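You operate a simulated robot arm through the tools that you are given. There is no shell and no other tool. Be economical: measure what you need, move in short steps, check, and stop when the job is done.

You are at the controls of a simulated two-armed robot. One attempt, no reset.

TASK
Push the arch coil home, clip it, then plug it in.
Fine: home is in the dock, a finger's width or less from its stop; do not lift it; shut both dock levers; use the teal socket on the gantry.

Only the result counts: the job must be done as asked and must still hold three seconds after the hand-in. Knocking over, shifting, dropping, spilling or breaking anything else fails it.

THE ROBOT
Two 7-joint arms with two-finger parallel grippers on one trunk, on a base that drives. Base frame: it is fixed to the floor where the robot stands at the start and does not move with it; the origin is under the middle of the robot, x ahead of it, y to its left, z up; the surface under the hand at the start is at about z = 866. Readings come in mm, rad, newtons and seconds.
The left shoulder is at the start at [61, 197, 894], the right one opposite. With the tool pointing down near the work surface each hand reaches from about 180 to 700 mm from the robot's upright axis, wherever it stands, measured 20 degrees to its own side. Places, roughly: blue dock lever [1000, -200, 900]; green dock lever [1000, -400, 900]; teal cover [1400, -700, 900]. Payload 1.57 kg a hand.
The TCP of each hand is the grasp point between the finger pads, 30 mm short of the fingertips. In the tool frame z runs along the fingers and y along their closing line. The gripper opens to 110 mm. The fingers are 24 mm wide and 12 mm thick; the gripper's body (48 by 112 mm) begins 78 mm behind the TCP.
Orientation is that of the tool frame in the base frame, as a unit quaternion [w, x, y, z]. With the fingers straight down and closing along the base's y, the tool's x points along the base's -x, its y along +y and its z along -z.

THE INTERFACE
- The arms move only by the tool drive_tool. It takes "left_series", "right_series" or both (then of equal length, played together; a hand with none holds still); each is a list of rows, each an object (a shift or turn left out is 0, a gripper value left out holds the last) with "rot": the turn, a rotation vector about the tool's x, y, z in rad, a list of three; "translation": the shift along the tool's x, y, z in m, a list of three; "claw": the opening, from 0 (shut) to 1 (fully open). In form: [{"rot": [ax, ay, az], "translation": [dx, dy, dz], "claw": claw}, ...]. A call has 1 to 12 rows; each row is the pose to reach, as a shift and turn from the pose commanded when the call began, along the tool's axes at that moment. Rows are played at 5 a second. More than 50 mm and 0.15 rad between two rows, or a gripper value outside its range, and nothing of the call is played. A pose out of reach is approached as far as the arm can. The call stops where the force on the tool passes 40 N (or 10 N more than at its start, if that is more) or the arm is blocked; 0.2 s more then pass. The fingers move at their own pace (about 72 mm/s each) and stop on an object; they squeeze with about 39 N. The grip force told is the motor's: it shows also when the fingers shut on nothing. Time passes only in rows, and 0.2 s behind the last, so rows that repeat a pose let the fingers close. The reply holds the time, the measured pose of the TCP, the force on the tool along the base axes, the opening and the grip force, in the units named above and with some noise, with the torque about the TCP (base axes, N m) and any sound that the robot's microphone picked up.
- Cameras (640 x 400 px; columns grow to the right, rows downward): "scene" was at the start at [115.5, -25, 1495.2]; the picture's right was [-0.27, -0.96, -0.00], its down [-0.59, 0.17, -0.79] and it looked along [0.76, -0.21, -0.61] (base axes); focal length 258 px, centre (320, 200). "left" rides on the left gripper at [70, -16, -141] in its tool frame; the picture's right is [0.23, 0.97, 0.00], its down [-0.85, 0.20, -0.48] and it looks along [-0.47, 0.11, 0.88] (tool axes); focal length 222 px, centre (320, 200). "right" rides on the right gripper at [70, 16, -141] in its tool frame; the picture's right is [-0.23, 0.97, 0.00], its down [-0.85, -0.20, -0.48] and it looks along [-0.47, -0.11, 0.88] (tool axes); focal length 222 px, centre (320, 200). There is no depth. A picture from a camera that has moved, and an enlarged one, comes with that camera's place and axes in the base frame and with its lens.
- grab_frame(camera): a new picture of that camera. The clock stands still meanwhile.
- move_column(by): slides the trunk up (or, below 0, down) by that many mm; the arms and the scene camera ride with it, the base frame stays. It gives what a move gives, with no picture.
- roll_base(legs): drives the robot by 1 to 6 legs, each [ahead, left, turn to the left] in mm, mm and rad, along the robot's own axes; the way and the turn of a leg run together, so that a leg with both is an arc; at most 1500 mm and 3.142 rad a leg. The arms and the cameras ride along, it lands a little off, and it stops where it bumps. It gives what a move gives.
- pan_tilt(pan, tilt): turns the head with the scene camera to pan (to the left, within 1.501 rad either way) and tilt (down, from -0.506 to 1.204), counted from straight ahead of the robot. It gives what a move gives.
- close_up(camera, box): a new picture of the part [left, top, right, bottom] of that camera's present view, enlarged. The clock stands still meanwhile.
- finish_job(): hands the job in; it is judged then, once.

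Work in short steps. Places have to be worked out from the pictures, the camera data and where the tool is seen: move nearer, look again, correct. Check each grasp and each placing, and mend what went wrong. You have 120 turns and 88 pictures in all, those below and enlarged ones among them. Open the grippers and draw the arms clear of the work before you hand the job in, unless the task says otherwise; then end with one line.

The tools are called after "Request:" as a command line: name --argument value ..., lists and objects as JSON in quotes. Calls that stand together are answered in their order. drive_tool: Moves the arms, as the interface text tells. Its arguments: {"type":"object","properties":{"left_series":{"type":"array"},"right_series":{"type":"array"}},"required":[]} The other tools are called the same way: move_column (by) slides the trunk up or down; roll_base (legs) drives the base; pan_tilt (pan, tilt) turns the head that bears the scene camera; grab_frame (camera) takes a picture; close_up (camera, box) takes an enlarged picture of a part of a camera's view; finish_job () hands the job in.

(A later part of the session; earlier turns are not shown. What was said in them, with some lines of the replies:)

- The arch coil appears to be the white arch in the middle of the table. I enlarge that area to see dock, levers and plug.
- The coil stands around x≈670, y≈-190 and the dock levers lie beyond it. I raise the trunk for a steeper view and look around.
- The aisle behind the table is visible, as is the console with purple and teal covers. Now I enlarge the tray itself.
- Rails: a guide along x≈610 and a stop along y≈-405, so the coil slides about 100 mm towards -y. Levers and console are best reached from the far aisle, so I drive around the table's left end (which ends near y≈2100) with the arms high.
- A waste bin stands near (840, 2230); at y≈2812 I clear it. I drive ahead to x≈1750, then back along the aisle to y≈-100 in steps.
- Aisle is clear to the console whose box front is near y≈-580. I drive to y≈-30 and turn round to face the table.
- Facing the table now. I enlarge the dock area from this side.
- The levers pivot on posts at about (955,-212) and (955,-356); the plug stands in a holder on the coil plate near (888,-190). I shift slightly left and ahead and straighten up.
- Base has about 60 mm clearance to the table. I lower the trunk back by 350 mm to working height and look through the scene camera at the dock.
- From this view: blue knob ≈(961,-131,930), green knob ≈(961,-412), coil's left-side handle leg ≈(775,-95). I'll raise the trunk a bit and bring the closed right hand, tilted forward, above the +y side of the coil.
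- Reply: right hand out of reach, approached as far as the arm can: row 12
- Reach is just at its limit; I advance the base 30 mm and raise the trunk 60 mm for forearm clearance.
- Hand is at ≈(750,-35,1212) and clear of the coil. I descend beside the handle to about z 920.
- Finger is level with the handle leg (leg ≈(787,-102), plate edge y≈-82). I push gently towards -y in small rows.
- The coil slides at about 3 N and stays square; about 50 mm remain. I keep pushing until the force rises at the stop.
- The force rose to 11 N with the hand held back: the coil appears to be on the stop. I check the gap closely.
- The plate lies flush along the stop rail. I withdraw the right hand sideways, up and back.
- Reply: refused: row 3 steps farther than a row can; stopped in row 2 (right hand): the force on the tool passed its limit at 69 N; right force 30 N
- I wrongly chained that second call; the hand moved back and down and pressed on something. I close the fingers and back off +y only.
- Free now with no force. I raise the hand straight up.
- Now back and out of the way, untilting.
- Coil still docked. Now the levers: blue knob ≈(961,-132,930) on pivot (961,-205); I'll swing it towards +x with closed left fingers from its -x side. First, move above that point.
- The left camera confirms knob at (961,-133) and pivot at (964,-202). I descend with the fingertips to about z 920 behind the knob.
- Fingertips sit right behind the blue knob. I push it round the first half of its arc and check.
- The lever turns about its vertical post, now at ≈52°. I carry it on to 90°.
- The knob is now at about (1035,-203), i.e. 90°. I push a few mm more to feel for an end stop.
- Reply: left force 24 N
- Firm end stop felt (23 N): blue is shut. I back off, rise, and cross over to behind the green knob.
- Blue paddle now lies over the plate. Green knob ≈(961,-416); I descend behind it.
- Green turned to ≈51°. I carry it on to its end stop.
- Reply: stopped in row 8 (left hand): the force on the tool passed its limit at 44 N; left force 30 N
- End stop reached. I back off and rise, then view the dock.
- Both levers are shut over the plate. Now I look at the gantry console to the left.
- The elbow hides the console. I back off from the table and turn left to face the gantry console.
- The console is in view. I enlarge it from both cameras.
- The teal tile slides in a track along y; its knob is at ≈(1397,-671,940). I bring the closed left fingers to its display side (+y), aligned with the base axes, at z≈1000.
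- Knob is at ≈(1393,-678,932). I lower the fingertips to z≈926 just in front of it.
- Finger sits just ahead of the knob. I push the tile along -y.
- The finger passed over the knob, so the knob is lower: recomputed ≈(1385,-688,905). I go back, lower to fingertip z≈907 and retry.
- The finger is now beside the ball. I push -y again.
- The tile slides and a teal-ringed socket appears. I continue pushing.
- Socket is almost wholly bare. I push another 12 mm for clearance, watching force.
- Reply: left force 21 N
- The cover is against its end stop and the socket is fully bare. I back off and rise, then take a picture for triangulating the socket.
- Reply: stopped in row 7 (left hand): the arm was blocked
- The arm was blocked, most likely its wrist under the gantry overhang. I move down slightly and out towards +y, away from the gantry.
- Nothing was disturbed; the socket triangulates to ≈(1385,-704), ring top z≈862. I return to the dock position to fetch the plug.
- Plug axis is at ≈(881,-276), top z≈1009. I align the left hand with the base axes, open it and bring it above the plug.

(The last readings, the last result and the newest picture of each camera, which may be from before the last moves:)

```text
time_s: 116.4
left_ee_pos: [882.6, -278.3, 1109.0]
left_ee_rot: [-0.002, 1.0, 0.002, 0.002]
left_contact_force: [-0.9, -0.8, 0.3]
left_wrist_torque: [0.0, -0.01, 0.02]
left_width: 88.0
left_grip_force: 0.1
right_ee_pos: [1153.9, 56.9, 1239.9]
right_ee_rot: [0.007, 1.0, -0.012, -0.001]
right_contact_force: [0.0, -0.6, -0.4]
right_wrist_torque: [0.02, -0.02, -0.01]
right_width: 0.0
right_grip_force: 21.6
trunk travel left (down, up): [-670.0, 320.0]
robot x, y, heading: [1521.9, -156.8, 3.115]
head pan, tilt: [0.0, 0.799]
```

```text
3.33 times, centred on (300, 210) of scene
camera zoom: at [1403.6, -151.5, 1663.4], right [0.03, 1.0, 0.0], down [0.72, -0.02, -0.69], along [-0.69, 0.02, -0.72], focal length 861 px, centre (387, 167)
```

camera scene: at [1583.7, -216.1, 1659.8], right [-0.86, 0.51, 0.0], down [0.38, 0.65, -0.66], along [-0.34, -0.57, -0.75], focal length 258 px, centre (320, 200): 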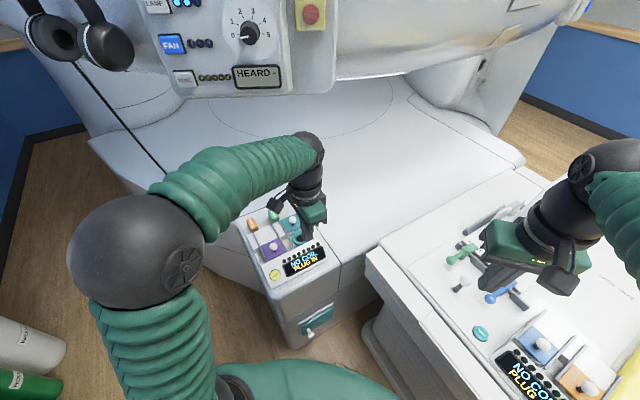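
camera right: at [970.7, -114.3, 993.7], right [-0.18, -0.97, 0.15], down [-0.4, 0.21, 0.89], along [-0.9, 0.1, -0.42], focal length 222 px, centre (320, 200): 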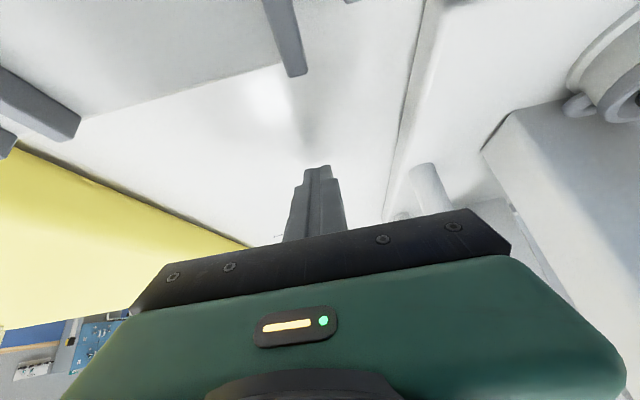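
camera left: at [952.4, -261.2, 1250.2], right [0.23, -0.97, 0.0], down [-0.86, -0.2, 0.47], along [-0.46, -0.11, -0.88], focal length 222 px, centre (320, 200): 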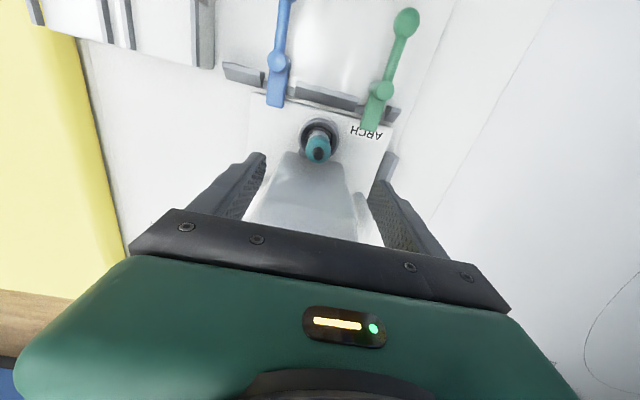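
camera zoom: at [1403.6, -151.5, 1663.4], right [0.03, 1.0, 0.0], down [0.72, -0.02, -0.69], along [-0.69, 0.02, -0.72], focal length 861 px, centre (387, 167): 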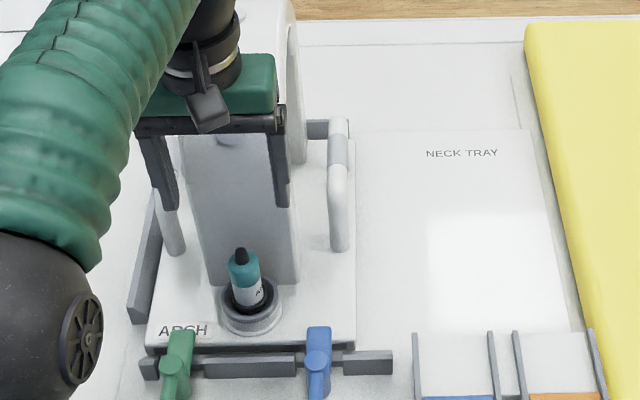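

Plug confirmed at ≈(885,-276). The arch face is only ~12 mm from the gripper body, so I descend with a small 0.2 rad lean away from it.

Request:
drive_tool --left_series '[{"translation": [0.002, -0.001, 0.02], "rot": [0, -0.1, 0]}, {"translation": [0.003, -0.002, 0.04], "rot": [0, -0.2, 0]}, {"translation": [0.003, -0.002, 0.075], "rot": [0, -0.2, 0]}, {"translation": [0.003, -0.002, 0.105], "rot": [0, -0.2, 0]}, {"translation": [0.003, -0.002, 0.13], "rot": [0, -0.2, 0]}, {"translation": [0.003, -0.002, 0.143], "rot": [0, -0.2, 0]}]'

Request:
grab_frame --camera "left"

Request:
close_up --camera "scene" --box '[240, 170, 340, 250]'

```text
time_s: 117.8
left_ee_pos: [886.1, -277.2, 966.4]
left_ee_rot: [-0.003, 0.995, 0.001, -0.097]
left_contact_force: [-0.7, 0.2, -0.6]
left_wrist_torque: [-0.01, 0.05, -0.05]
left_width: 88.0
left_grip_force: 0.1
right_ee_pos: [1153.6, 57.7, 1241.4]
right_ee_rot: [0.008, 1.0, -0.012, -0.002]
right_contact_force: [-0.4, -0.6, 0.3]
right_wrist_torque: [-0.01, -0.01, -0.01]
right_width: 0.0
right_grip_force: 20.7
trunk travel left (down, up): [-670.0, 320.0]
robot x, y, heading: [1518.5, -152.3, 3.108]
head pan, tilt: [0.0, 0.799]
```

```text
26 pictures are left
camera left: at [984.0, -259.7, 1091.0], right [0.22, -0.97, -0.05], down [-0.74, -0.2, 0.64], along [-0.63, -0.11, -0.77], focal length 222 px, centre (320, 200)
```

left: 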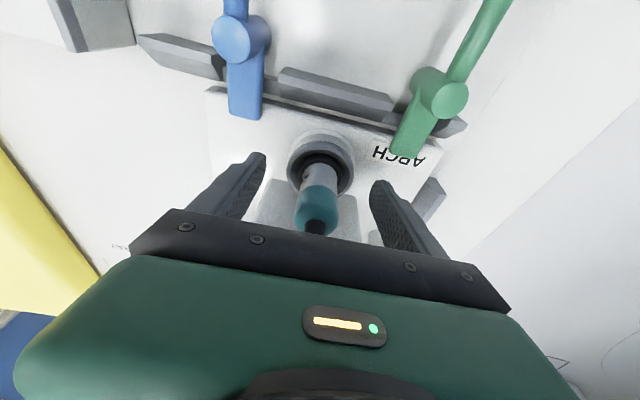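

```text
5.00 times, centred on (290, 210) of scene
camera zoom: at [1405.3, -151.3, 1663.5], right [0.03, 1.0, 0.0], down [0.72, -0.02, -0.7], along [-0.69, 0.02, -0.72], focal length 1291 px, centre (470, 150)
```

zoom: 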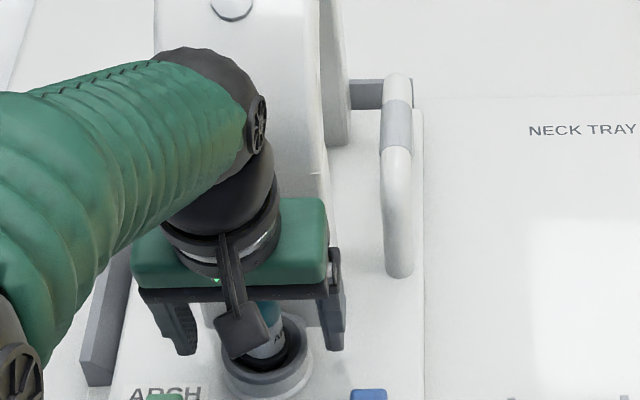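

The plug stands between the fingers, well centred. I close.

Request:
drive_tool --left_series '[{"claw": 0.3}, {"claw": 0.1}, {"claw": 0.0}, {"claw": 0.0}, {"claw": 0.0}]'

```text
time_s: 119.0
left_ee_pos: [886.9, -276.3, 965.9]
left_ee_rot: [-0.002, 0.995, 0.001, -0.1]
left_contact_force: [-2.0, -2.2, -2.9]
left_wrist_torque: [-0.1, -0.04, 0.02]
left_width: 28.7
left_grip_force: 38.6
right_ee_pos: [1154.4, 56.7, 1242.3]
right_ee_rot: [0.006, 1.0, -0.012, -0.003]
right_contact_force: [-0.5, 0.4, -0.2]
right_wrist_torque: [-0.01, 0.0, -0.02]
right_width: 0.0
right_grip_force: 21.4
trunk travel left (down, up): [-670.0, 320.0]
robot x, y, heading: [1517.4, -153.7, 3.108]
head pan, tilt: [0.0, 0.799]
```

Gripped at 28.7 mm. I pull straight up slowly.

Request:
drive_tool --left_series '[{"translation": [-0.002, 0, -0.0098]}, {"translation": [-0.004, 0, -0.0196]}, {"translation": [-0.006, 0, -0.0294]}, {"translation": [-0.008, 0, -0.0392]}, {"translation": [-0.01, 0, -0.049]}, {"translation": [-0.014, 0, -0.0686]}]'

Request:
grab_frame --camera "left"

Request:
close_up --camera "scene" --box '[220, 170, 340, 260]'

```text
time_s: 120.4
left_ee_pos: [885.4, -275.5, 1036.4]
left_ee_rot: [-0.002, 0.995, 0.001, -0.099]
left_contact_force: [-0.4, 0.3, -0.1]
left_wrist_torque: [0.02, -0.02, -0.02]
left_width: 28.6
left_grip_force: 38.3
right_ee_pos: [1155.4, 58.1, 1241.8]
right_ee_rot: [0.006, 1.0, -0.013, -0.003]
right_contact_force: [0.5, -0.4, 0.3]
right_wrist_torque: [0.0, -0.02, 0.0]
right_width: 0.2
right_grip_force: 21.6
trunk travel left (down, up): [-670.0, 320.0]
robot x, y, heading: [1522.4, -153.4, 3.113]
head pan, tilt: [0.0, 0.799]
```

```text
24 pictures are left
camera left: at [983.1, -258.3, 1161.5], right [0.22, -0.97, -0.05], down [-0.74, -0.2, 0.64], along [-0.63, -0.1, -0.77], focal length 222 px, centre (320, 200)
```

left: 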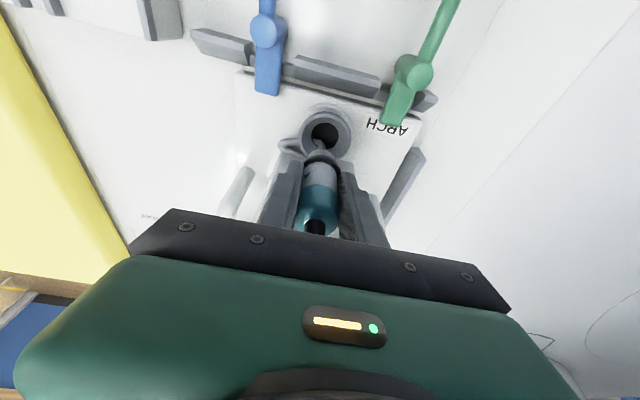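

```text
4.44 times, centred on (280, 215) of scene
camera zoom: at [1406.5, -151.4, 1663.5], right [0.03, 1.0, 0.0], down [0.72, -0.02, -0.7], along [-0.7, 0.02, -0.72], focal length 1148 px, centre (498, 133)
```

zoom: 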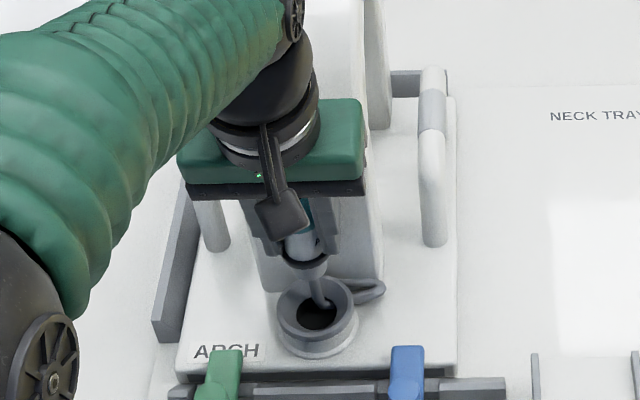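

The plug is out. Something grey hangs beneath it; I enlarge to see whether it's a pin or a cord.

Request:
close_up --camera "scene" --box '[268, 210, 318, 248]'

Request:
close_up --camera "left" --box '[250, 90, 410, 240]'

```text
10.53 times, centred on (293, 229) of scene
camera zoom: at [1406.5, -151.4, 1663.5], right [0.03, 1.0, 0.0], down [0.72, -0.02, -0.7], along [-0.7, 0.02, -0.72], focal length 2718 px, centre (604, -105)
```

zoom: 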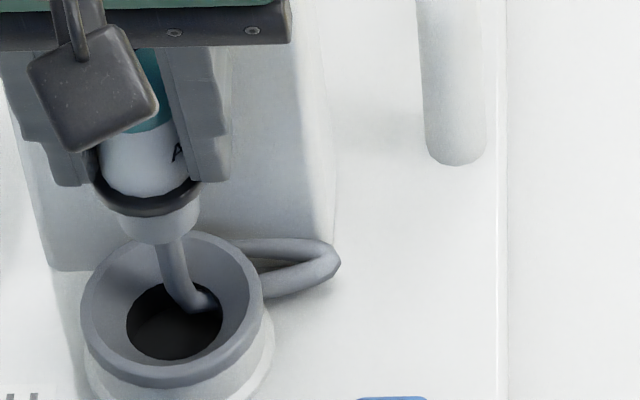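

```text
2.67 times, centred on (330, 165) of left
camera zoom: at [983.1, -258.3, 1161.5], right [0.22, -0.97, -0.05], down [-0.74, -0.2, 0.64], along [-0.63, -0.1, -0.77], focal length 592 px, centre (293, 293)
```

zoom: 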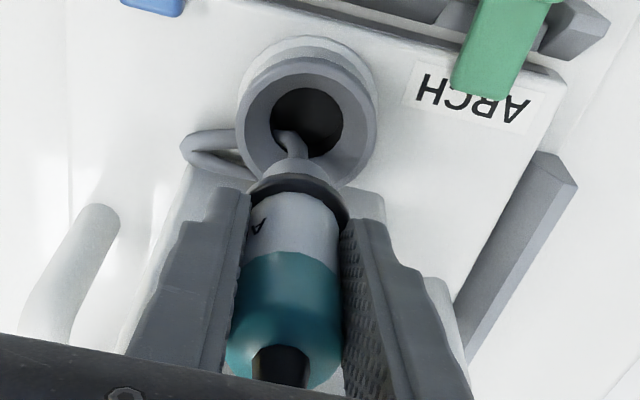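

A grey cord trails from the plug to the coil. I raise the plug and draw it back towards the robot before turning.

Request:
drive_tool --left_series '[{"translation": [-0.007, 0, -0.034]}, {"translation": [-0.013, 0, -0.064]}, {"translation": [0.02, 0, -0.071]}, {"translation": [0.053, 0, -0.078]}, {"translation": [0.086, 0, -0.084]}, {"translation": [0.119, 0, -0.091]}, {"translation": [0.152, 0, -0.097]}]'

Request:
close_up --camera "scene" --box '[200, 160, 400, 300]'

```text
time_s: 122.0
left_ee_pos: [1054.7, -276.3, 1099.9]
left_ee_rot: [-0.003, 0.995, 0.001, -0.101]
left_contact_force: [0.6, -0.5, -1.3]
left_wrist_torque: [0.03, 0.02, 0.0]
left_width: 28.7
left_grip_force: 38.7
right_ee_pos: [1157.2, 56.9, 1242.1]
right_ee_rot: [0.006, 1.0, -0.012, -0.004]
right_contact_force: [0.2, 0.4, 0.0]
right_wrist_torque: [-0.01, -0.01, 0.02]
right_width: 0.0
right_grip_force: 21.1
trunk travel left (down, up): [-670.0, 320.0]
robot x, y, heading: [1520.8, -158.1, 3.105]
head pan, tilt: [0.0, 0.799]
```

```text
2.86 times, centred on (300, 230) of scene
camera zoom: at [1410.1, -151.7, 1663.8], right [0.03, 1.0, 0.0], down [0.72, -0.02, -0.7], along [-0.7, 0.02, -0.72], focal length 738 px, centre (377, 114)
```

zoom: 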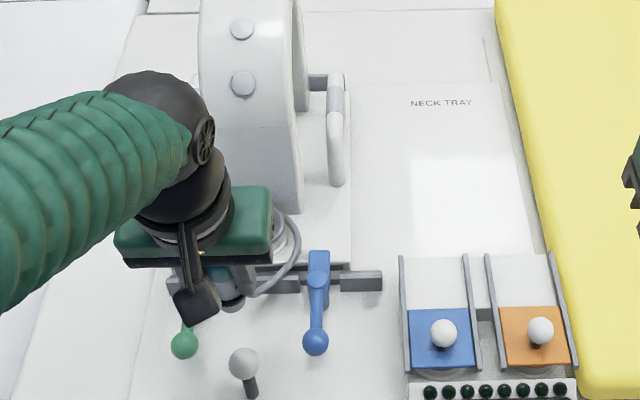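

The cord pays out freely. I back off and turn to the console as before.

Request:
roll_base --legs '[[-125, -25, 0], [0, 0, 0.76]]'

Request:
pan_tilt --pan 0.25 --tilt 0.85

Request:
grab_frame --camera "scene"

```text
time_s: 125.3
left_ee_pos: [1385.7, -541.5, 1098.7]
left_ee_rot: [0.034, 0.926, 0.363, -0.094]
left_contact_force: [0.0, -0.5, -0.8]
left_wrist_torque: [0.03, -0.05, 0.0]
left_width: 28.9
left_grip_force: 38.3
right_ee_pos: [1234.4, -225.2, 1240.9]
right_ee_rot: [0.007, 0.935, 0.354, 0.001]
right_contact_force: [-0.6, -0.2, 0.5]
right_wrist_torque: [-0.01, -0.02, -0.01]
right_width: 0.0
right_grip_force: 20.9
trunk travel left (down, up): [-670.0, 320.0]
robot x, y, heading: [1643.4, -136.7, -2.42]
head pan, tilt: [0.0, 0.799]
```

```text
time_s: 126.0
left_ee_pos: [1385.8, -540.9, 1099.7]
left_ee_rot: [0.034, 0.926, 0.364, -0.094]
left_contact_force: [0.5, -1.1, -1.6]
left_wrist_torque: [0.0, 0.0, 0.01]
left_width: 28.9
left_grip_force: 38.2
right_ee_pos: [1235.1, -226.3, 1241.6]
right_ee_rot: [0.006, 0.936, 0.353, 0.0]
right_contact_force: [-0.3, -0.3, 0.3]
right_wrist_torque: [-0.04, 0.0, -0.01]
right_width: 0.1
right_grip_force: 21.2
trunk travel left (down, up): [-670.0, 320.0]
robot x, y, heading: [1647.4, -136.2, -2.423]
head pan, tilt: [0.25, 0.85]
```

```text
19 pictures are left
camera scene: at [1576.7, -220.1, 1659.6], right [-0.82, 0.57, 0.0], down [0.43, 0.62, -0.66], along [-0.37, -0.54, -0.75], focal length 258 px, centre (320, 200)
```

scene: 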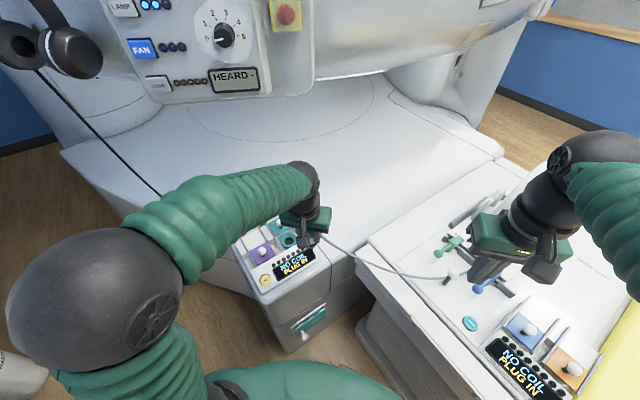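

The plug hangs vertically and the cord reaches easily. The present diagonal grip leans away from the gantry, so I keep it and move over the socket at TCP z≈980.

Request:
drive_tool --left_series '[{"translation": [-0.0083, 0.0146, 0.0269]}, {"translation": [-0.0166, 0.0292, 0.0537]}, {"translation": [-0.0248, 0.0438, 0.0806]}, {"translation": [-0.0331, 0.0584, 0.1074]}, {"translation": [-0.0504, 0.0789, 0.118]}, {"translation": [-0.0677, 0.0995, 0.1285]}, {"translation": [-0.085, 0.12, 0.139]}]'

Request:
grab_frame --camera "left"

Request:
close_up --camera "scene" --box '[250, 210, 330, 270]'

```text
time_s: 127.7
left_ee_pos: [1387.4, -708.3, 979.7]
left_ee_rot: [0.033, 0.926, 0.364, -0.093]
left_contact_force: [0.4, -0.4, -1.3]
left_wrist_torque: [0.0, 0.01, 0.0]
left_width: 28.8
left_grip_force: 38.6
right_ee_pos: [1233.9, -227.6, 1241.5]
right_ee_rot: [0.006, 0.936, 0.353, 0.0]
right_contact_force: [0.9, 0.5, 0.0]
right_wrist_torque: [-0.01, 0.0, -0.01]
right_width: 0.0
right_grip_force: 21.3
trunk travel left (down, up): [-670.0, 320.0]
robot x, y, heading: [1645.6, -130.5, -2.424]
head pan, tilt: [0.25, 0.85]
```

```text
18 pictures are left
camera left: at [1447.7, -630.4, 1104.7], right [0.83, -0.56, -0.05], down [-0.41, -0.66, 0.64], along [-0.39, -0.5, -0.77], focal length 222 px, centre (320, 200)
```

left: 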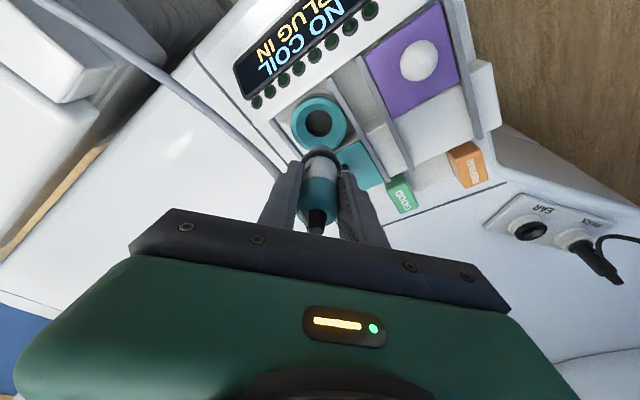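

```text
6.67 times, centred on (290, 240) of scene
camera zoom: at [1576.2, -223.4, 1659.4], right [-0.82, 0.57, 0.0], down [0.43, 0.62, -0.66], along [-0.37, -0.54, -0.75], focal length 1721 px, centre (520, -67)
```

zoom: 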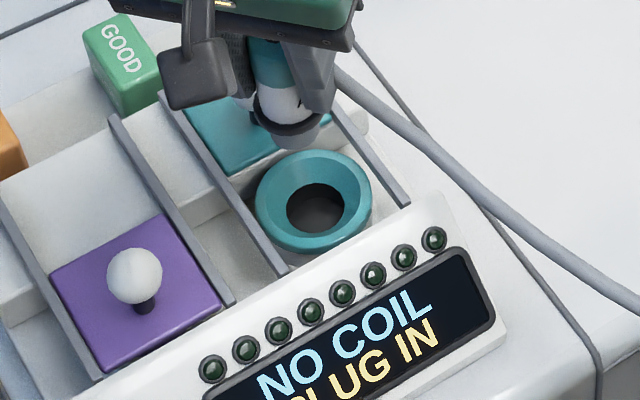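

Comparing plug and socket in both cameras, the plug must shift about (-3,+5) mm. I correct and lower 35 mm, then re-measure close in.

Request:
drive_tool --left_series '[{"translation": [0.002, -0.0055, 0.005]}, {"translation": [0.005, -0.0055, 0.02]}, {"translation": [0.0082, -0.0055, 0.034]}, {"translation": [0.0082, -0.0055, 0.034]}]'

Request:
close_up --camera "left" --box '[250, 80, 410, 230]'

Request:
close_up --camera "scene" --box '[260, 220, 320, 265]'

```text
time_s: 128.7
left_ee_pos: [1383.9, -699.8, 945.6]
left_ee_rot: [0.034, 0.926, 0.364, -0.093]
left_contact_force: [-1.0, 0.0, -1.2]
left_wrist_torque: [0.03, -0.03, -0.02]
left_width: 29.1
left_grip_force: 39.1
right_ee_pos: [1235.3, -225.9, 1241.6]
right_ee_rot: [0.007, 0.936, 0.353, 0.0]
right_contact_force: [-0.5, 0.6, 1.0]
right_wrist_torque: [-0.01, -0.02, 0.0]
right_width: 0.0
right_grip_force: 21.5
trunk travel left (down, up): [-670.0, 320.0]
robot x, y, heading: [1645.4, -133.4, -2.422]
head pan, tilt: [0.25, 0.85]
```

```text
2.67 times, centred on (330, 155) of left
camera zoom: at [1444.3, -621.4, 1069.7], right [0.83, -0.56, -0.05], down [-0.41, -0.66, 0.64], along [-0.39, -0.51, -0.77], focal length 592 px, centre (293, 320)
```

zoom: 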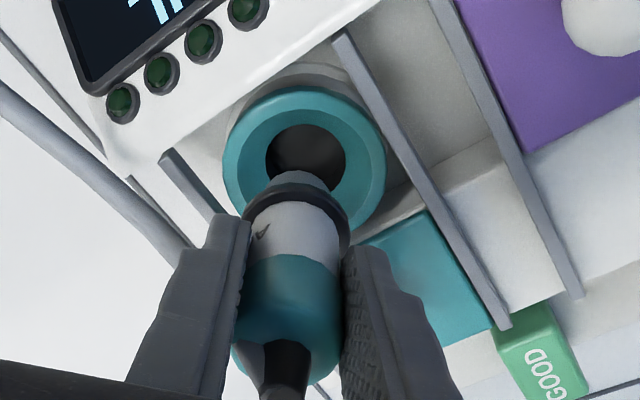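

```text
8.89 times, centred on (290, 242) of scene
camera zoom: at [1576.9, -220.9, 1659.5], right [-0.82, 0.57, 0.0], down [0.43, 0.62, -0.66], along [-0.37, -0.54, -0.75], focal length 2295 px, centre (587, -178)
```

zoom: 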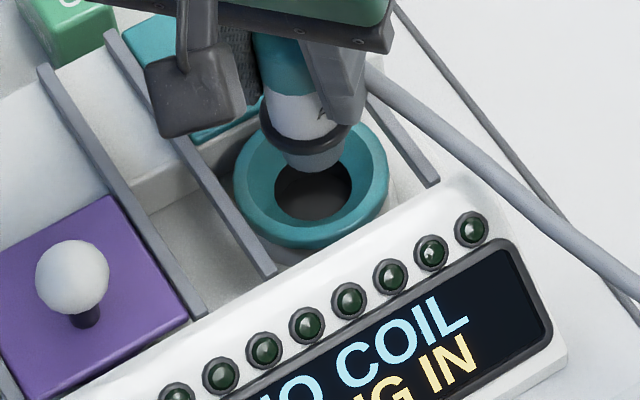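

Close up, the stub is ~14–18 mm above the hole and within ~2 mm of centre. I apply (+2,+0.5) and lower 26 mm slowly.

Request:
drive_tool --left_series '[{"translation": [0.0018, 0.001, 0]}, {"translation": [0.0028, 0.001, 0.0045]}, {"translation": [0.0038, 0.001, 0.0095]}, {"translation": [0.0048, 0.0011, 0.0145]}, {"translation": [0.0058, 0.0011, 0.0195]}, {"translation": [0.0069, 0.0011, 0.0251]}]'

Request:
close_up --camera "scene" --box '[260, 220, 320, 265]'

```text
time_s: 130.1
left_ee_pos: [1386.9, -698.6, 919.9]
left_ee_rot: [0.033, 0.926, 0.365, -0.093]
left_contact_force: [0.6, 0.4, -1.4]
left_wrist_torque: [-0.02, -0.01, -0.01]
left_width: 28.6
left_grip_force: 38.4
right_ee_pos: [1235.8, -227.2, 1241.5]
right_ee_rot: [0.007, 0.935, 0.354, 0.001]
right_contact_force: [-0.2, -0.5, -0.4]
right_wrist_torque: [0.02, 0.03, 0.01]
right_width: 0.0
right_grip_force: 21.3
trunk travel left (down, up): [-670.0, 320.0]
robot x, y, heading: [1644.9, -133.0, -2.426]
head pan, tilt: [0.25, 0.85]
```

```text
8.89 times, centred on (290, 242) of scene
camera zoom: at [1576.4, -221.5, 1659.5], right [-0.82, 0.57, 0.0], down [0.43, 0.62, -0.66], along [-0.37, -0.54, -0.75], focal length 2295 px, centre (587, -178)
```

zoom: 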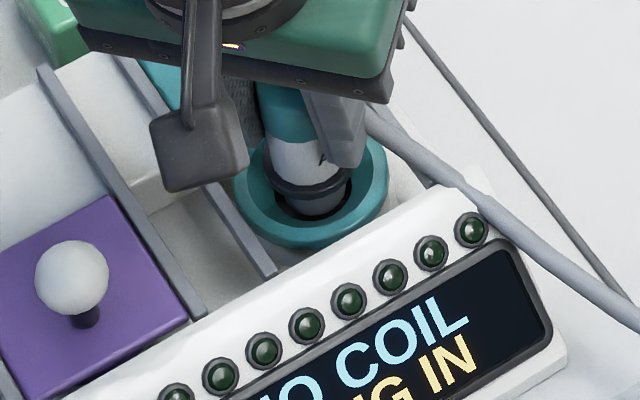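

The stub is centred over/in the hole with no contact force. I keep lowering until it seats.

Request:
drive_tool --left_series '[{"translation": [0.0008, 0, 0.0039]}, {"translation": [0.0016, 0, 0.0078]}, {"translation": [0.0024, 0, 0.0118]}, {"translation": [0.0032, 0, 0.0157]}, {"translation": [0.004, 0, 0.0196]}]'

Request:
close_up --camera "scene" --box '[260, 220, 320, 265]'

```text
time_s: 131.2
left_ee_pos: [1386.1, -696.8, 902.0]
left_ee_rot: [0.036, 0.926, 0.364, -0.096]
left_contact_force: [1.7, -4.3, 26.9]
left_wrist_torque: [-0.52, -0.2, 0.09]
left_width: 29.2
left_grip_force: 38.9
right_ee_pos: [1236.8, -223.7, 1241.7]
right_ee_rot: [0.007, 0.935, 0.353, -0.001]
right_contact_force: [-0.5, 0.8, 0.0]
right_wrist_torque: [0.02, -0.02, -0.01]
right_width: 0.0
right_grip_force: 21.1
trunk travel left (down, up): [-670.0, 320.0]
robot x, y, heading: [1647.3, -134.2, -2.425]
head pan, tilt: [0.25, 0.85]
```

```text
8.89 times, centred on (290, 242) of scene
camera zoom: at [1579.3, -216.0, 1660.3], right [-0.82, 0.57, 0.0], down [0.43, 0.62, -0.66], along [-0.38, -0.54, -0.75], focal length 2295 px, centre (587, -178)
```

zoom: 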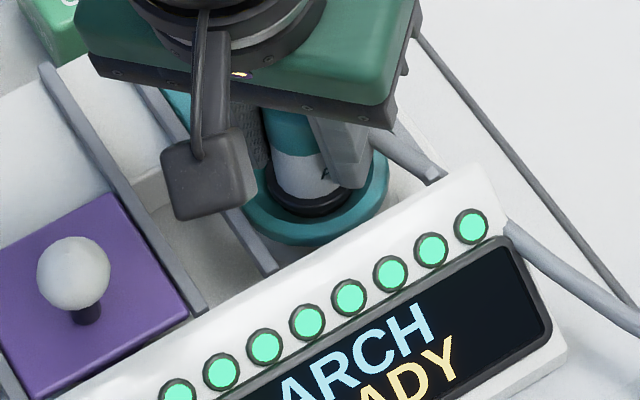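

The display reads "ARCH READY" with green lights: it's plugged in. I open moderately and lift the hand straight off.

Request:
drive_tool --left_series '[{"translation": [0, 0, -0.002], "claw": 0.45}, {"translation": [0, 0, -0.002]}, {"translation": [0, 0, -0.002]}, {"translation": [-0.004, 0, -0.02]}, {"translation": [-0.008, 0, -0.04]}, {"translation": [-0.014, 0, -0.07]}, {"translation": [-0.02, 0, -0.1]}, {"translation": [-0.024, 0, -0.12]}]'

Request:
close_up --camera "scene" --box '[230, 200, 340, 280]'

```text
time_s: 133.1
left_ee_pos: [1385.4, -698.5, 1021.4]
left_ee_rot: [0.035, 0.926, 0.365, -0.093]
left_contact_force: [0.9, 0.1, 0.9]
left_wrist_torque: [0.0, 0.0, 0.02]
left_width: 49.7
left_grip_force: 0.1
right_ee_pos: [1235.1, -225.4, 1240.9]
right_ee_rot: [0.007, 0.935, 0.353, 0.001]
right_contact_force: [0.2, -0.4, -0.7]
right_wrist_torque: [0.01, -0.02, 0.0]
right_width: 0.0
right_grip_force: 21.4
trunk travel left (down, up): [-670.0, 320.0]
robot x, y, heading: [1644.8, -133.8, -2.424]
head pan, tilt: [0.25, 0.85]
```

```text
5.00 times, centred on (285, 240) of scene
camera zoom: at [1577.2, -220.2, 1659.6], right [-0.82, 0.57, 0.0], down [0.43, 0.62, -0.66], along [-0.37, -0.54, -0.75], focal length 1291 px, centre (495, 0)
```

zoom: 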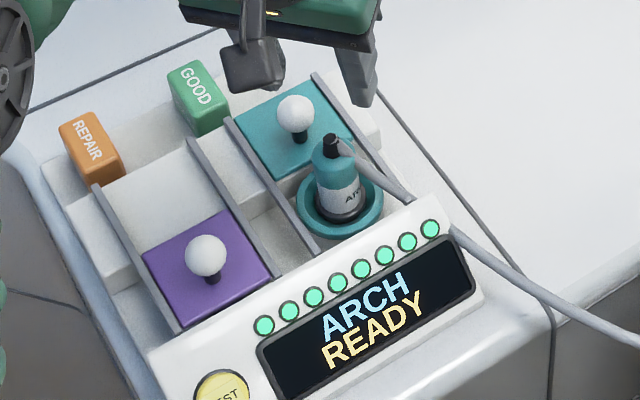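

The plug stays seated. I withdraw the left hand away from the gantry and open both grippers.

Request:
drive_tool --left_series '[{"translation": [0.03, -0.012, -0.015]}, {"translation": [0.06, -0.022, -0.03]}, {"translation": [0.09, -0.026, -0.045]}, {"translation": [0.12, -0.03, -0.06]}, {"translation": [0.15, -0.03, -0.085], "claw": 1}, {"translation": [0.18, -0.03, -0.11], "claw": 1}, {"translation": [0.18, -0.03, -0.14], "claw": 1}]' --right_series '[{"claw": 1}, {"claw": 1}, {"claw": 1}, {"claw": 1}, {"claw": 1}, {"claw": 1}, {"claw": 1}]'

Request:
grab_frame --camera "scene"

Request:
close_up --camera "scene" --box '[400, 170, 640, 340]'

```text
time_s: 134.7
left_ee_pos: [1515.8, -538.4, 1125.0]
left_ee_rot: [0.034, 0.926, 0.364, -0.094]
left_contact_force: [0.0, -0.5, 0.3]
left_wrist_torque: [0.02, -0.01, -0.01]
left_width: 109.9
left_grip_force: 0.1
right_ee_pos: [1234.6, -227.1, 1240.7]
right_ee_rot: [0.006, 0.935, 0.354, 0.0]
right_contact_force: [0.1, 0.3, 0.6]
right_wrist_torque: [0.01, -0.03, 0.03]
right_width: 109.9
right_grip_force: 0.0
trunk travel left (down, up): [-670.0, 320.0]
robot x, y, heading: [1645.0, -133.0, -2.423]
head pan, tilt: [0.25, 0.85]
```

```text
11 pictures are left
camera scene: at [1578.0, -219.1, 1659.6], right [-0.82, 0.57, 0.0], down [0.43, 0.62, -0.66], along [-0.37, -0.54, -0.75], focal length 258 px, centre (320, 200)
```

scene: 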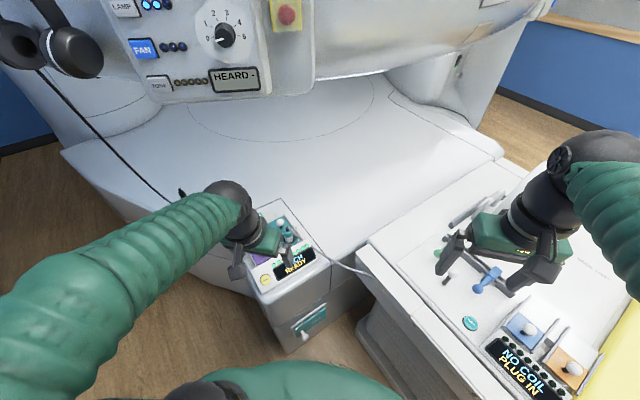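

```text
2.35 times, centred on (520, 255) of scene
camera zoom: at [1578.0, -219.1, 1659.6], right [-0.82, 0.57, 0.0], down [0.43, 0.62, -0.66], along [-0.37, -0.54, -0.75], focal length 608 px, centre (-151, 71)
```

zoom: 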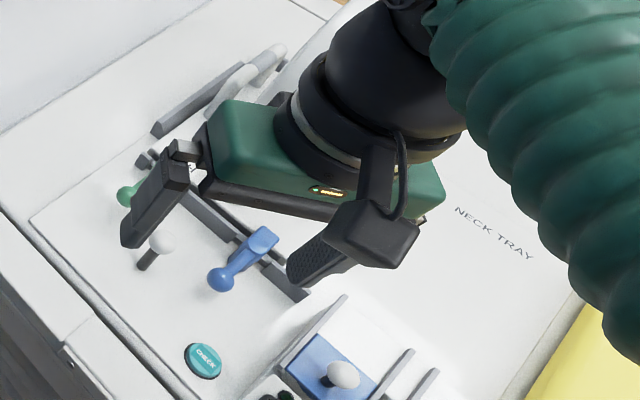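

Plug seated and hands clear. I check the dock once more with the right hand's camera.

Request:
grab_frame --camera "right"

```text
9 pictures are left
camera right: at [1297.7, -189.4, 1383.3], right [0.47, -0.88, 0.01], down [-0.78, -0.41, 0.48], along [-0.42, -0.24, -0.88], focal length 222 px, centre (320, 200)
```

right: 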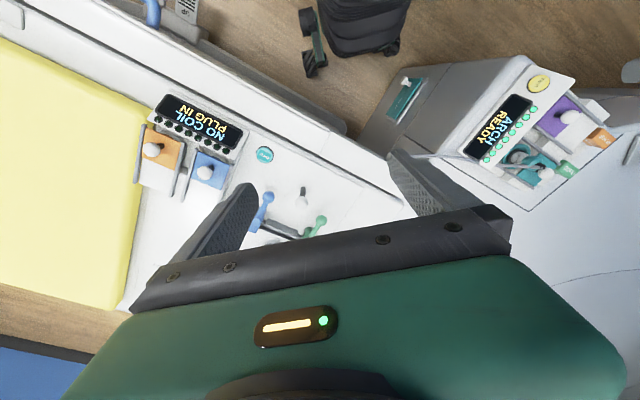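

Both levers remain shut. I swing the right hand aside to see the coil's gap to the stop one last time.

Request:
drive_tool --right_series '[{"translation": [0.02, -0.04, 0]}, {"translation": [0.04, -0.08, 0]}, {"translation": [0.06, -0.12, 0]}, {"translation": [0.08, -0.16, 0]}, {"translation": [0.1, -0.2, 0]}, {"translation": [0.12, -0.24, 0]}]'

Request:
pan_tilt --pan -0.45 --tilt 0.75

Request:
grab_frame --camera "scene"

```text
time_s: 136.1
left_ee_pos: [1515.5, -538.4, 1124.6]
left_ee_rot: [0.035, 0.926, 0.364, -0.093]
left_contact_force: [-0.6, -0.2, 0.5]
left_wrist_torque: [-0.01, 0.0, 0.02]
left_width: 110.2
left_grip_force: 0.0
right_ee_pos: [1163.9, 36.4, 1236.3]
right_ee_rot: [0.006, 0.935, 0.354, 0.001]
right_contact_force: [0.5, -0.4, 0.4]
right_wrist_torque: [0.01, 0.02, 0.0]
right_width: 110.0
right_grip_force: 0.0
trunk travel left (down, up): [-670.0, 320.0]
robot x, y, heading: [1647.8, -132.9, -2.424]
head pan, tilt: [0.25, 0.85]
```

```text
time_s: 137.1
left_ee_pos: [1514.3, -539.7, 1125.2]
left_ee_rot: [0.034, 0.927, 0.363, -0.094]
left_contact_force: [-0.7, -0.2, -0.9]
left_wrist_torque: [0.01, -0.02, 0.01]
left_width: 110.0
left_grip_force: 0.0
right_ee_pos: [1165.0, 34.8, 1237.3]
right_ee_rot: [0.008, 0.935, 0.354, 0.001]
right_contact_force: [0.5, -0.1, 0.3]
right_wrist_torque: [-0.01, -0.01, 0.0]
right_width: 110.0
right_grip_force: 0.0
trunk travel left (down, up): [-670.0, 320.0]
robot x, y, heading: [1646.2, -137.7, -2.418]
head pan, tilt: [-0.45, 0.75]
```

```text
8 pictures are left
camera scene: at [1541.7, -176.3, 1667.6], right [-0.26, 0.96, 0.0], down [0.66, 0.18, -0.73], along [-0.7, -0.19, -0.68], focal length 258 px, centre (320, 200)
```

scene: 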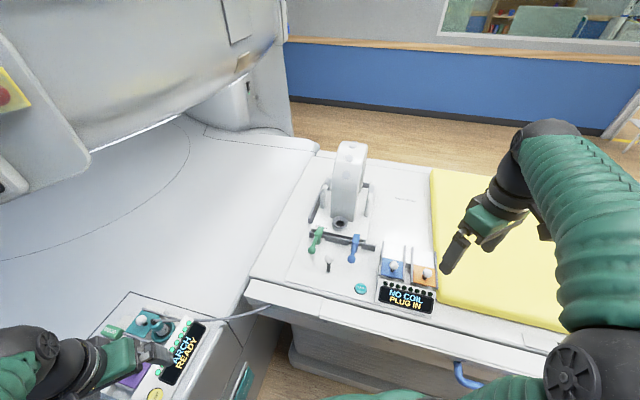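

Everything is in view; one close look at the coil and stop rail.

Request:
close_up --camera "scene" --box '[290, 170, 400, 270]'

```text
4.00 times, centred on (345, 220) of scene
camera zoom: at [1541.7, -176.3, 1667.6], right [-0.26, 0.96, 0.0], down [0.66, 0.18, -0.73], along [-0.7, -0.19, -0.68], focal length 1033 px, centre (220, 120)
```

zoom: 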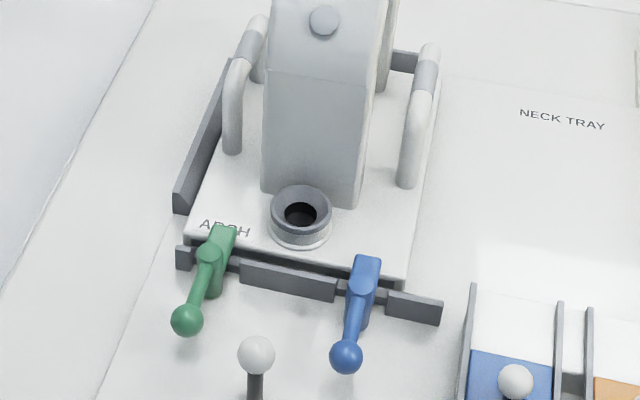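

The coil is against its stop, both levers are shut and the console shows ready. I hand in.

Request:
finish_job

```text
The job is handed in.
```

The arch coil is pushed home against its stop without being lifted, both dock levers are shut, and it is plugged into the teal gantry socket. The gantry console shows "ARCH READY".
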